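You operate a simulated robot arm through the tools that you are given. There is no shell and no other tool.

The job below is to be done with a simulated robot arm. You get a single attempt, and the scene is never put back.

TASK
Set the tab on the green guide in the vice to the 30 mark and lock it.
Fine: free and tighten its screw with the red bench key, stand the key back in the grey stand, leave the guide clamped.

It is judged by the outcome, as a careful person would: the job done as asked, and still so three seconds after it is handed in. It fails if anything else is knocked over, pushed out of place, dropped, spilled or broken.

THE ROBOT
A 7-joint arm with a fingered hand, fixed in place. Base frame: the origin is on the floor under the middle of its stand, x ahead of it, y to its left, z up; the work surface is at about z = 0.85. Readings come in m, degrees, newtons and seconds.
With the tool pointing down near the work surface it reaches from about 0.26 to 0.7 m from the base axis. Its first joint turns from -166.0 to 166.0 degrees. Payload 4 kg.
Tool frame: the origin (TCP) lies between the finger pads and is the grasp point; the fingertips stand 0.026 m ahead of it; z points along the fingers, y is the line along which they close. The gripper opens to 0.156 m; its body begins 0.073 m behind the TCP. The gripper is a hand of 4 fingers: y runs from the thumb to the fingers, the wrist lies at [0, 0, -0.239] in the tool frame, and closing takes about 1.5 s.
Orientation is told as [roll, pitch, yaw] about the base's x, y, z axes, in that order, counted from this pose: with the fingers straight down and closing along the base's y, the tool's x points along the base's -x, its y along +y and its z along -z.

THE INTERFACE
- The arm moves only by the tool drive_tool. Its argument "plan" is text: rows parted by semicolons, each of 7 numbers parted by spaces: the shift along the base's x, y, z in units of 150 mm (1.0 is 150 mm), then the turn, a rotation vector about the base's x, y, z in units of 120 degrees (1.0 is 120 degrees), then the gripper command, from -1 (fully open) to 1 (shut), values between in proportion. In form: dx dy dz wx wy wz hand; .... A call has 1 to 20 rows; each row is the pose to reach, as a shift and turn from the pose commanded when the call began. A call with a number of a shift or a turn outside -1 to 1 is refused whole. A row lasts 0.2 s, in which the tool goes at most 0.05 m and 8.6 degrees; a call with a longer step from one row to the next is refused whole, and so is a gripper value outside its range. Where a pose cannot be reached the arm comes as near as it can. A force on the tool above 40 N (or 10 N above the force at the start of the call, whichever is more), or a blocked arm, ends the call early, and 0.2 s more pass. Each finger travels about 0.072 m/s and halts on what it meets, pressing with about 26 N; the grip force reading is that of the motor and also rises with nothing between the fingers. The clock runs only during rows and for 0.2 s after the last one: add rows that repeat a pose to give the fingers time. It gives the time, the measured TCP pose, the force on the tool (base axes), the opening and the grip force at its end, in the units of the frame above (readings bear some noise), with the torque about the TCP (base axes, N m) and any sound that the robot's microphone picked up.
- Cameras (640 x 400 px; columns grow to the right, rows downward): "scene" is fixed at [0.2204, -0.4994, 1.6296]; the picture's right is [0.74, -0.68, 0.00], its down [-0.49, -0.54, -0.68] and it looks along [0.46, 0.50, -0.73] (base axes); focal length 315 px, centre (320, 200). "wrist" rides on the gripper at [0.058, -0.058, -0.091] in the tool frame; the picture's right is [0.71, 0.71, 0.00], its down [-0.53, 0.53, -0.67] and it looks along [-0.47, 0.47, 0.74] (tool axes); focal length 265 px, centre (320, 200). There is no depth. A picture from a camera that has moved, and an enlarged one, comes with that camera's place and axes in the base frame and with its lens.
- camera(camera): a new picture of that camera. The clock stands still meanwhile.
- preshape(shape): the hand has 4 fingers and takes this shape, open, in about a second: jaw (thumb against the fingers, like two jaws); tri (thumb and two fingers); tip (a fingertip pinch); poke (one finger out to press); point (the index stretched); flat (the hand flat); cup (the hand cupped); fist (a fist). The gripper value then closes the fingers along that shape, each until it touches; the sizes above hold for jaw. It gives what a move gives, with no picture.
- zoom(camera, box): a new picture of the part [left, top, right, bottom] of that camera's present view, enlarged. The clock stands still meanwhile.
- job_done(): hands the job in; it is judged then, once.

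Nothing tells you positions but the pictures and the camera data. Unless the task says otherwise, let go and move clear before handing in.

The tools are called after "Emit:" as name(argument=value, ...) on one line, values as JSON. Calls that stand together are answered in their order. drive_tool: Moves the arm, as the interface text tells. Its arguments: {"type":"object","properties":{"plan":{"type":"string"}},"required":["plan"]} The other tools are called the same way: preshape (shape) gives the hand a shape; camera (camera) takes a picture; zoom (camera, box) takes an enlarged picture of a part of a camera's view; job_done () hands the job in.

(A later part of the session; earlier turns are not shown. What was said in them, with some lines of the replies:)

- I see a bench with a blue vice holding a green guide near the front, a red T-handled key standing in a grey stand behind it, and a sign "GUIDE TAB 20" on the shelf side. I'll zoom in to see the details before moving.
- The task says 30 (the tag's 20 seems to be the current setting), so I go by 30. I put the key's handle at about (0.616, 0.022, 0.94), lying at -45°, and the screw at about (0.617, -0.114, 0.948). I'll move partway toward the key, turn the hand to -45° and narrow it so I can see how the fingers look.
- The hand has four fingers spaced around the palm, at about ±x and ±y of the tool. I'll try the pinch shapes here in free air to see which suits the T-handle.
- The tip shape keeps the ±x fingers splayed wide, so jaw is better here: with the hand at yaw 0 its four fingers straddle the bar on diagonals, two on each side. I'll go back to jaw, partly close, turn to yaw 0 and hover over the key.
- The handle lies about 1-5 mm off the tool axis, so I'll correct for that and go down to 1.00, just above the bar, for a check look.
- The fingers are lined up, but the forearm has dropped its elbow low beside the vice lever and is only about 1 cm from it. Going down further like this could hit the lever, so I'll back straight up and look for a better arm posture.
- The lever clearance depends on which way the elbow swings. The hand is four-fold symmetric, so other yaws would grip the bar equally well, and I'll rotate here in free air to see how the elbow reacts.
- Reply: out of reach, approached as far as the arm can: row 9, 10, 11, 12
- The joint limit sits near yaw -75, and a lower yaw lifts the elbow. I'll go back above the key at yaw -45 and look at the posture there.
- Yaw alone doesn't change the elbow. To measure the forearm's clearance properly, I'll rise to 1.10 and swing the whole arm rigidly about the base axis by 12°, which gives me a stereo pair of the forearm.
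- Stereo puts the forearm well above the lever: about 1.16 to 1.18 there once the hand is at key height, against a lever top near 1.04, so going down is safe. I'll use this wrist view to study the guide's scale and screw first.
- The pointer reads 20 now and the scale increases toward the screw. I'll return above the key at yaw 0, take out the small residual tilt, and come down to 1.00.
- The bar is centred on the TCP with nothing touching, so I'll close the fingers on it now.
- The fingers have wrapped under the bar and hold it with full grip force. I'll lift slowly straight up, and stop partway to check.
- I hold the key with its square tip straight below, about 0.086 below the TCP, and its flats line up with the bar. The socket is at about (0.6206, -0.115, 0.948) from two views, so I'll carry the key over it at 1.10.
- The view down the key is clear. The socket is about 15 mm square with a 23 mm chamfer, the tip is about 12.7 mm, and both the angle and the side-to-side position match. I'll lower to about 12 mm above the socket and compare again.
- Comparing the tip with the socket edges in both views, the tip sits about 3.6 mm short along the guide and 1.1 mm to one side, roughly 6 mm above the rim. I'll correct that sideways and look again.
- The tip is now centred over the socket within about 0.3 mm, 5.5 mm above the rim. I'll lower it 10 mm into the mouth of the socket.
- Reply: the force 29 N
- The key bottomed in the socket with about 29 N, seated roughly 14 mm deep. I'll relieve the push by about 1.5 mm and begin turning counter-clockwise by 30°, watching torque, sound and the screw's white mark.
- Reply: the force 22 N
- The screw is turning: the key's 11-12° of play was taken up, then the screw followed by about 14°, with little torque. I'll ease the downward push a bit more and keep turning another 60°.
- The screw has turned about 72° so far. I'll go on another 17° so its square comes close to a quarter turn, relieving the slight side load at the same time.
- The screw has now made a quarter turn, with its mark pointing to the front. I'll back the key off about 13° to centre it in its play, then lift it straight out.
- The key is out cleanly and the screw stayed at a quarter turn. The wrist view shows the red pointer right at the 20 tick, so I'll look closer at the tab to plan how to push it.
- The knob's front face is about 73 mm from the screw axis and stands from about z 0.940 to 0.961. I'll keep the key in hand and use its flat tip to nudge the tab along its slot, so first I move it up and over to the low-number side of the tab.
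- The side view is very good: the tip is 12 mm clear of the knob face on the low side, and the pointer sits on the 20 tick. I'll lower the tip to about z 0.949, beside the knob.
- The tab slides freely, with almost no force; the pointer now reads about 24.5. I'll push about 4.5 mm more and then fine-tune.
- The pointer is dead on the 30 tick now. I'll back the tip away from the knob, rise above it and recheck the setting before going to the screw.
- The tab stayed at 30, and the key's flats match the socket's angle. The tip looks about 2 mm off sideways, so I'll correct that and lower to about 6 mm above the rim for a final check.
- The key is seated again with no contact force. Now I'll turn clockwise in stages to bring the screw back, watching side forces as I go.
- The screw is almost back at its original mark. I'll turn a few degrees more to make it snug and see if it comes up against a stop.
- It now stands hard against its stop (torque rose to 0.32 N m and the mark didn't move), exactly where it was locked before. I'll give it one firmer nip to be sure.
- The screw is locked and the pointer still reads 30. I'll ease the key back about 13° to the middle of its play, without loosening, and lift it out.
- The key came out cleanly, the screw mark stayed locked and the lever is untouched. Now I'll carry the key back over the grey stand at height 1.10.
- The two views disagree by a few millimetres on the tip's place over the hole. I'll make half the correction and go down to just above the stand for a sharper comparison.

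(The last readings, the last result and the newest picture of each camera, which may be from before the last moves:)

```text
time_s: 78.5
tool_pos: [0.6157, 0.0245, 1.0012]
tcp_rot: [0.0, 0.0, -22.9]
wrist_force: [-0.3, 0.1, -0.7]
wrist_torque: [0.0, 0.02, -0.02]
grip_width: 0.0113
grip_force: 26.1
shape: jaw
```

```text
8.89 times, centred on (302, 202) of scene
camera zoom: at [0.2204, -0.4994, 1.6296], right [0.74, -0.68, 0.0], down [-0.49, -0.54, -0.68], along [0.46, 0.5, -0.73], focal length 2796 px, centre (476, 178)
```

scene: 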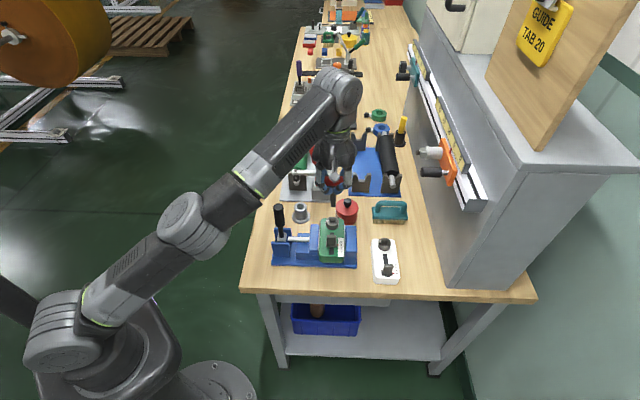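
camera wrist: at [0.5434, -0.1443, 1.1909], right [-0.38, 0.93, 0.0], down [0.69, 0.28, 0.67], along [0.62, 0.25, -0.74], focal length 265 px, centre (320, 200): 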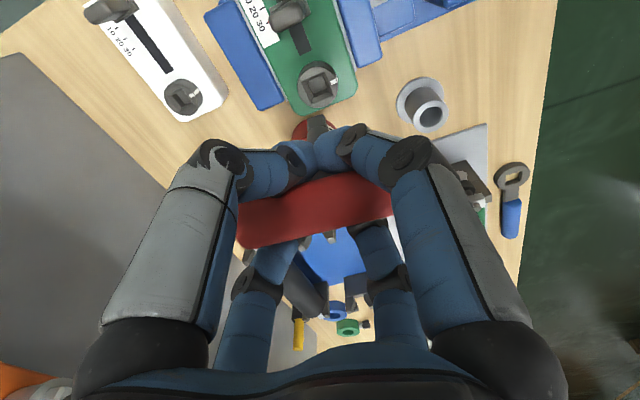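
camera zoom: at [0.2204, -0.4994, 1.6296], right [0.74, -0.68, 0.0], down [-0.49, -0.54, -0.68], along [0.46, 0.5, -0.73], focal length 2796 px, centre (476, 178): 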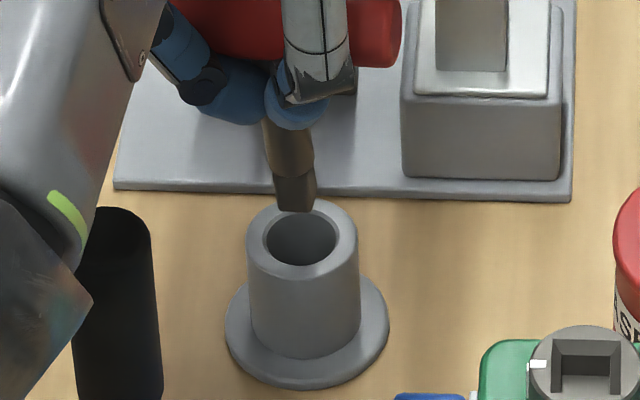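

The tip is about 2.5 mm beyond the hole's centre, still within its clearance. I'll centre it and lower the first 2 cm into the stand.

Emit:
drive_tool(plan="-0.012 -0.008 0 0 0 0 1; -0.012 -0.008 -0.05 0 0 0 1; -0.012 -0.008 -0.1 0 0 0 1; -0.012 -0.008 -0.15 0 0 0 1; -0.012 -0.008 -0.2 0 0 0 1; -0.012 -0.008 -0.25 0 0 0 1; -0.012 -0.008 -0.25 0 0 0 1")

Emit:
zoom(camera="wrist", box=[280, 60, 370, 150])

Emit:
zoom(camera="scene", box=[280, 180, 325, 225])

```text
time_s: 80.1
tool_pos: [0.6125, 0.023, 0.9654]
tcp_rot: [0.0, 0.1, -22.8]
wrist_force: [-0.4, -0.2, -2.1]
wrist_torque: [-0.02, -0.02, 0.04]
grip_width: 0.0108
grip_force: 26.3
shape: jaw
```

```text
4.44 times, centred on (325, 105) of wrist
camera zoom: at [0.5372, -0.0081, 1.0571], right [-0.38, 0.93, 0.0], down [0.69, 0.28, 0.67], along [0.62, 0.25, -0.74], focal length 1180 px, centre (298, 622)
```

zoom: 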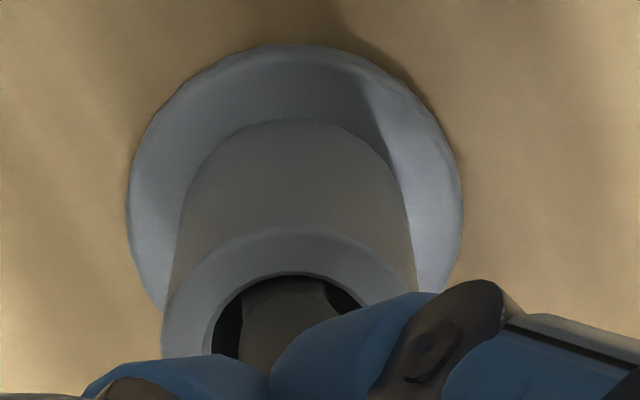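

```text
8.89 times, centred on (302, 202) of scene
camera zoom: at [0.2204, -0.4994, 1.6296], right [0.74, -0.68, 0.0], down [-0.49, -0.54, -0.68], along [0.46, 0.5, -0.73], focal length 2796 px, centre (476, 178)
```

zoom: 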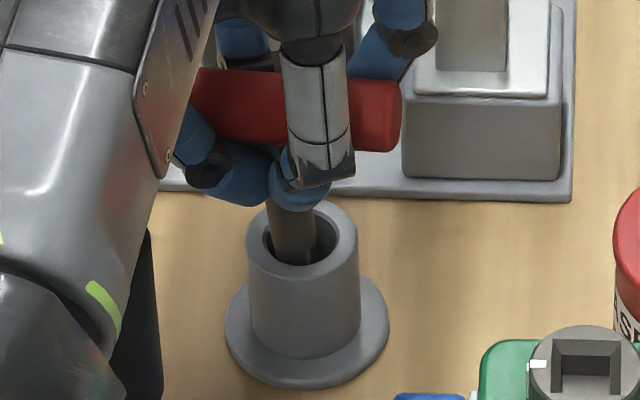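

Emit:
drive_tool(plan="0.005 -0.003 -0.02 0 0 0 1; 0.005 -0.003 -0.05 0 0 0 1; 0.005 -0.003 -0.08 0 0 0 1; 0.005 -0.003 -0.11 0 0 0 1; 0.005 -0.003 -0.135 0 0 0 1; 0.005 -0.003 -0.135 0 0 0 1")

Emit:
zoom(camera="wrist", box=[270, 60, 380, 170])

Emit:
zoom(camera="scene", box=[280, 180, 325, 225])

```text
time_s: 81.5
tool_pos: [0.6141, 0.0222, 0.944]
tcp_rot: [0.0, 0.0, -22.8]
wrist_force: [0.7, 0.8, -1.9]
wrist_torque: [0.01, 0.0, -0.01]
grip_width: 0.0111
grip_force: 26.4
shape: jaw
```

```text
3.64 times, centred on (325, 115) of wrist
camera zoom: at [0.5377, -0.0079, 1.0368], right [-0.38, 0.93, 0.0], down [0.69, 0.28, 0.67], along [0.62, 0.25, -0.74], focal length 965 px, centre (302, 509)
```

zoom: 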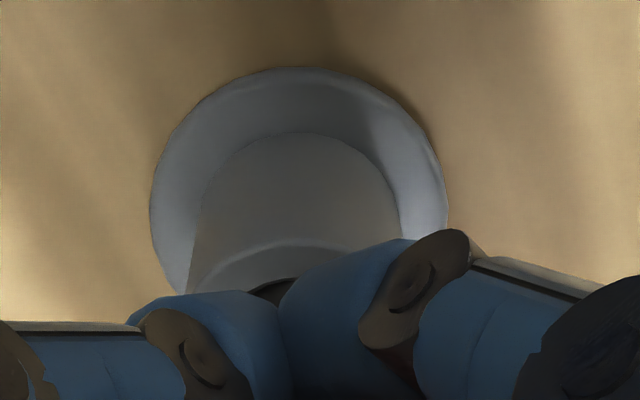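

```text
8.89 times, centred on (302, 202) of scene
camera zoom: at [0.2204, -0.4994, 1.6296], right [0.74, -0.68, 0.0], down [-0.49, -0.54, -0.68], along [0.46, 0.5, -0.73], focal length 2796 px, centre (476, 178)
```

zoom: 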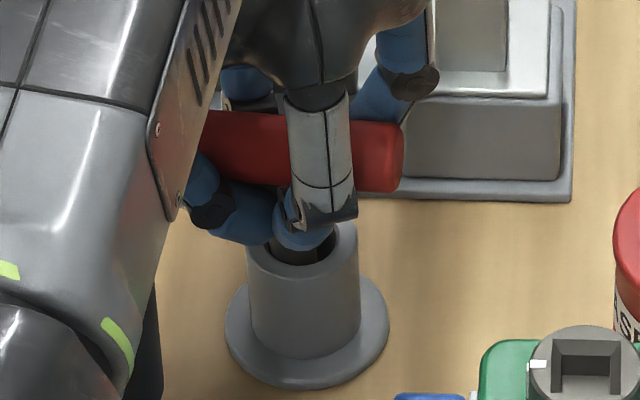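

The shaft is most of the way into the stand. The fingertips would nearly touch the stand's rim at about 0.935, so I'll lower to 0.939, the same height as the pick-up, and then open gradually.

Emit:
drive_tool(plan="0 0 -0.015 0 0 0 1; 0 0 -0.03 0 0 0 1; 0 0 -0.042 0 0 0 1; 0 0 -0.042 0 0 0 1")

Emit:
zoom(camera="scene", box=[280, 180, 325, 225])

Emit:
camera(camera="wrist")

```text
time_s: 82.5
tool_pos: [0.6135, 0.0234, 0.9388]
tcp_rot: [0.0, 0.0, -22.7]
wrist_force: [0.7, 0.5, -1.7]
wrist_torque: [0.01, -0.05, 0.02]
grip_width: 0.0111
grip_force: 26.2
shape: jaw
```

```text
8.89 times, centred on (302, 202) of scene
camera zoom: at [0.2204, -0.4994, 1.6296], right [0.74, -0.68, 0.0], down [-0.49, -0.54, -0.68], along [0.46, 0.5, -0.73], focal length 2796 px, centre (476, 178)
```

zoom: 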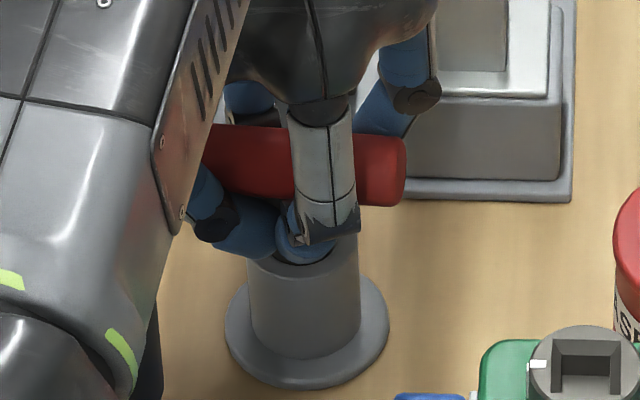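

```text
taken
camera wrist: at [0.5379, -0.0088, 1.0306], right [-0.38, 0.93, 0.0], down [0.69, 0.28, 0.67], along [0.62, 0.25, -0.74], focal length 265 px, centre (320, 200)
```

wrist: 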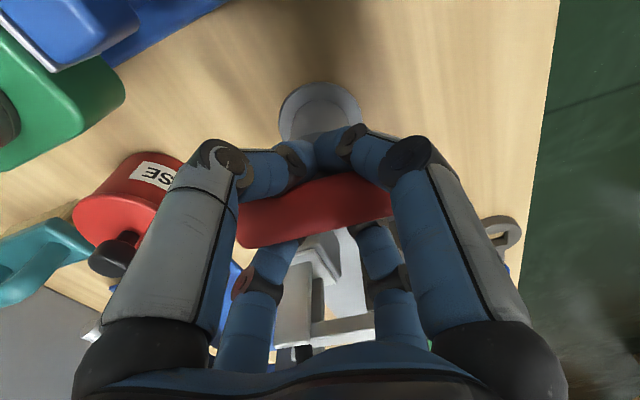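

Emit:
drive_tool(plan="0 0 0 0 0 0 0.8; 0 0 0 0 0 0 0.7; 0 0 0 0 0 0 0.6; 0 0 0 0 0 0 0.5; 0 0 0 0 0 0 0.4; 0 0 0 0 0 0 0.3; 0 0 0 0 0 0 0.3")

Emit:
zoom(camera="scene", box=[280, 180, 325, 225])

Emit:
camera(camera="wrist")

```text
time_s: 84.1
tool_pos: [0.6142, 0.023, 0.9384]
tcp_rot: [0.0, 0.1, -22.8]
wrist_force: [0.6, -0.1, 0.1]
wrist_torque: [-0.02, 0.01, -0.05]
grip_width: 0.0542
grip_force: 0.1
shape: jaw
```

```text
8.89 times, centred on (302, 202) of scene
camera zoom: at [0.2204, -0.4994, 1.6296], right [0.74, -0.68, 0.0], down [-0.49, -0.54, -0.68], along [0.46, 0.5, -0.73], focal length 2796 px, centre (476, 178)
```

zoom: 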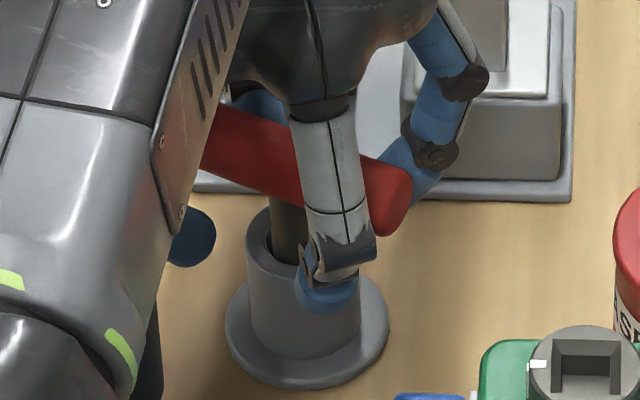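

```text
taken
camera wrist: at [0.5379, -0.0087, 1.0307], right [-0.38, 0.93, 0.0], down [0.69, 0.28, 0.67], along [0.62, 0.25, -0.74], focal length 265 px, centre (320, 200)
```

wrist: 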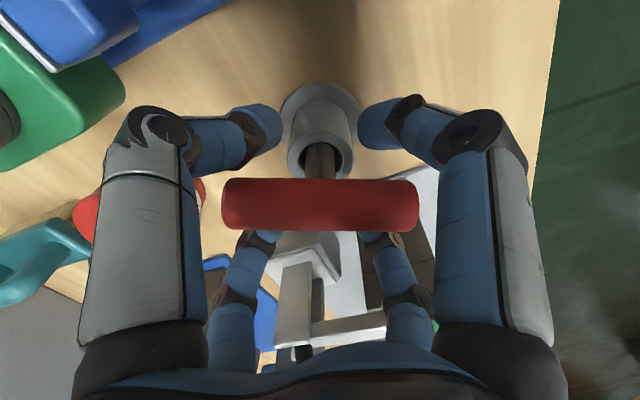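

The key has settled upright in the stand and is free. I'll open a bit wider and rise straight up.

Emit:
drive_tool(plan="0 0 0 0 0 0 0.1; 0 0 0 0 0 0 -0.1; 0 0 0 0 0 0 -0.2; 0 0 0 0 0 0 -0.2; 0 0 0.04 0 0 0 -0.2; 0 0 0.1 0 0 0 -0.2; 0 0 0.2 0 0 0 -0.2; 0 0 0.3 0 0 0 -0.2; 0 0 0.3 0 0 0 -0.2")

Emit:
zoom(camera="scene", box=[260, 160, 350, 250])

Emit:
camera(camera="wrist")

```text
time_s: 86.1
tool_pos: [0.6129, 0.0229, 0.9827]
tcp_rot: [0.0, 0.0, -22.8]
wrist_force: [-0.4, 0.4, -0.4]
wrist_torque: [-0.01, 0.02, 0.03]
grip_width: 0.0929
grip_force: 0.0
shape: jaw
```

```text
4.44 times, centred on (305, 205) of scene
camera zoom: at [0.2204, -0.4994, 1.6296], right [0.74, -0.68, 0.0], down [-0.49, -0.54, -0.68], along [0.46, 0.5, -0.73], focal length 1398 px, centre (387, 178)
```

zoom: 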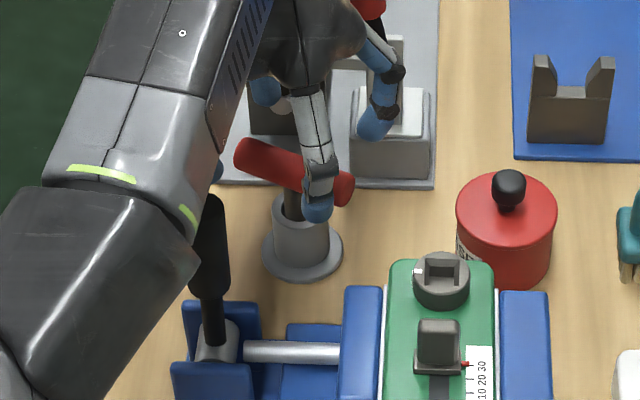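

```text
taken
camera wrist: at [0.5371, -0.0093, 1.0754], right [-0.38, 0.93, 0.0], down [0.69, 0.28, 0.67], along [0.62, 0.25, -0.74], focal length 265 px, centre (320, 200)
```

wrist: 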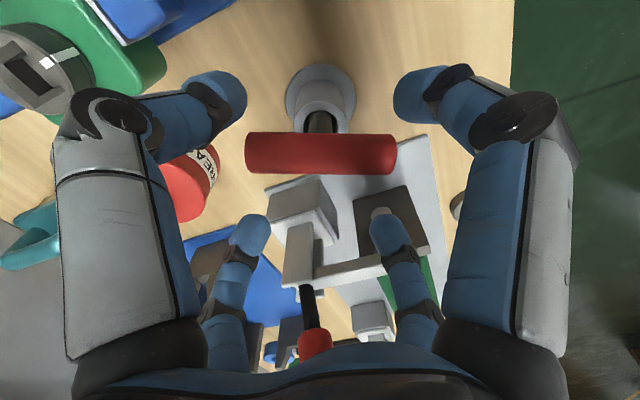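

Emit:
drive_tool(plan="0 0 0.15 0 0 0 -0.2; 0 0 0.3 0 0 0 -0.2; 0 0 0.45 0 0 0 -0.2; 0 0 0.6 0 0 0 -0.2; 0 0 0.75 0 0 0 -0.2; 0 0 0.9 0 0 0 -0.2; -0.15 0 0.95 0 0 0 -0.2; -0.3 0 1 0 0 0 -0.2; -0.5 0 1 0 0 0 -0.2; -0.7 0 1 0 0 0 -0.2; -0.9 0 1 0 0 0 -0.2; -1 0 1 0 0 0 -0.2; -1 0 1 0 0 0 -0.2")

Emit:
camera(camera="scene")

Emit:
zoom(camera="scene", box=[265, 170, 365, 275])

Emit:
zoom(camera="scene", box=[315, 210, 355, 265])

Emit:
zoom(camera="scene", box=[275, 185, 325, 235])

```text
time_s: 88.9
tool_pos: [0.4623, 0.0231, 1.1338]
tcp_rot: [0.0, -0.1, -22.8]
wrist_force: [0.5, -0.3, -0.7]
wrist_torque: [0.02, -0.02, -0.02]
grip_width: 0.0931
grip_force: 0.0
shape: jaw
```

```text
taken
```

scene: 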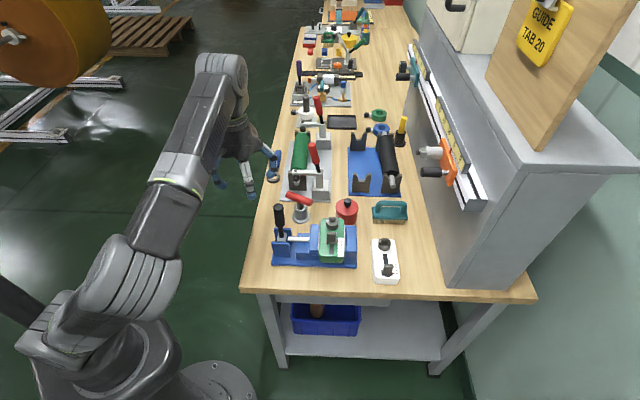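

```text
3.81 times, centred on (315, 222) of scene
camera zoom: at [0.2204, -0.4994, 1.6296], right [0.74, -0.68, 0.0], down [-0.49, -0.54, -0.68], along [0.46, 0.5, -0.73], focal length 1198 px, centre (339, 114)
```

zoom: 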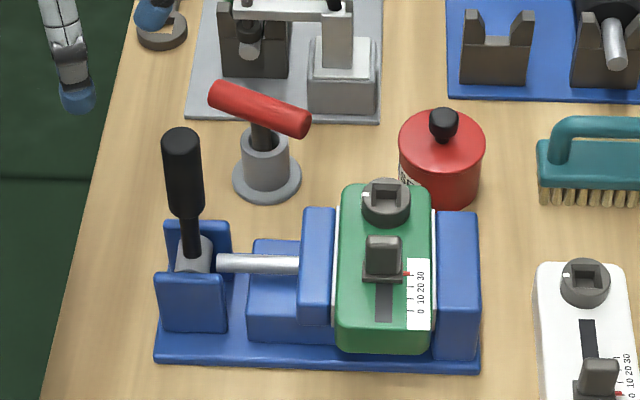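

```text
7.27 times, centred on (335, 238) of scene
camera zoom: at [0.2204, -0.4994, 1.6296], right [0.74, -0.68, 0.0], down [-0.49, -0.54, -0.68], along [0.46, 0.5, -0.73], focal length 2288 px, centre (211, -73)
```

zoom: 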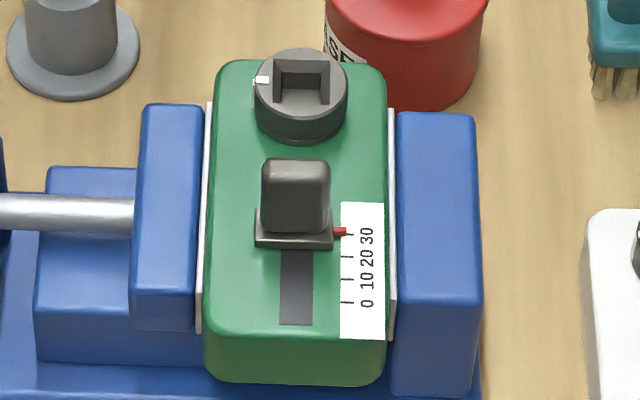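

```text
8.00 times, centred on (300, 210) of scene
camera zoom: at [0.2204, -0.4994, 1.6296], right [0.74, -0.68, 0.0], down [-0.49, -0.54, -0.68], along [0.46, 0.5, -0.73], focal length 2517 px, centre (480, 120)
```

zoom: 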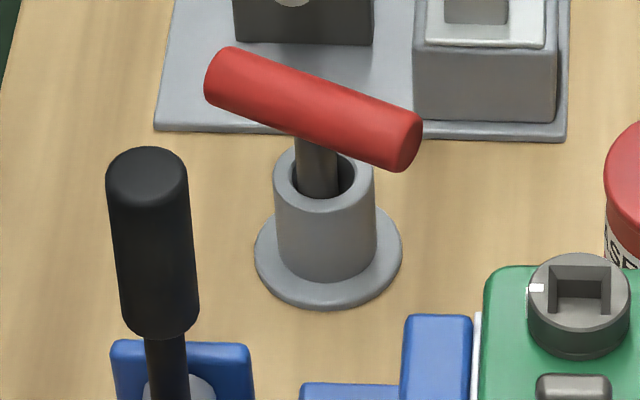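

Everything checks out: the pointer is on 30, the screw's mark is back at its locked stop, and the key stands in the unmoved grey stand. The guide is still clamped, the lever and neighbouring parts look undisturbed, and the hand is clear, so I'm handing the job in.

Emit:
job_done()

```text
The job is handed in.
```

The tab on the green guide is set to the 30 mark and locked. I don't have the judge's result yet.

- **Setting:** the red pointer lines up with the 30 tick, within a fraction of a division. I followed your 30 rather than the yellow tag on the shelf, which reads "GUIDE TAB 20".
- **Screw:** I turned it a quarter turn counter-clockwise with the red key to free it. After moving the tab I tightened it back against its stop, with its white mark where it started (about 0.55 N m on the last nip).
- **Moving the tab:** I pushed it from 20 to 30 with the key's tip, because that kept the hand higher and clear of the vice. It slid with almost no force.
- **Key:** it is back in the grey stand. Its handle points a different way than before, because the bar turned about 23° as the fingers opened. The stand itself did not move.
- **Surroundings:** the guide is still clamped. The vice lever and the other nearby parts looked undisturbed in the last pictures, and the hand is clear of the bench.
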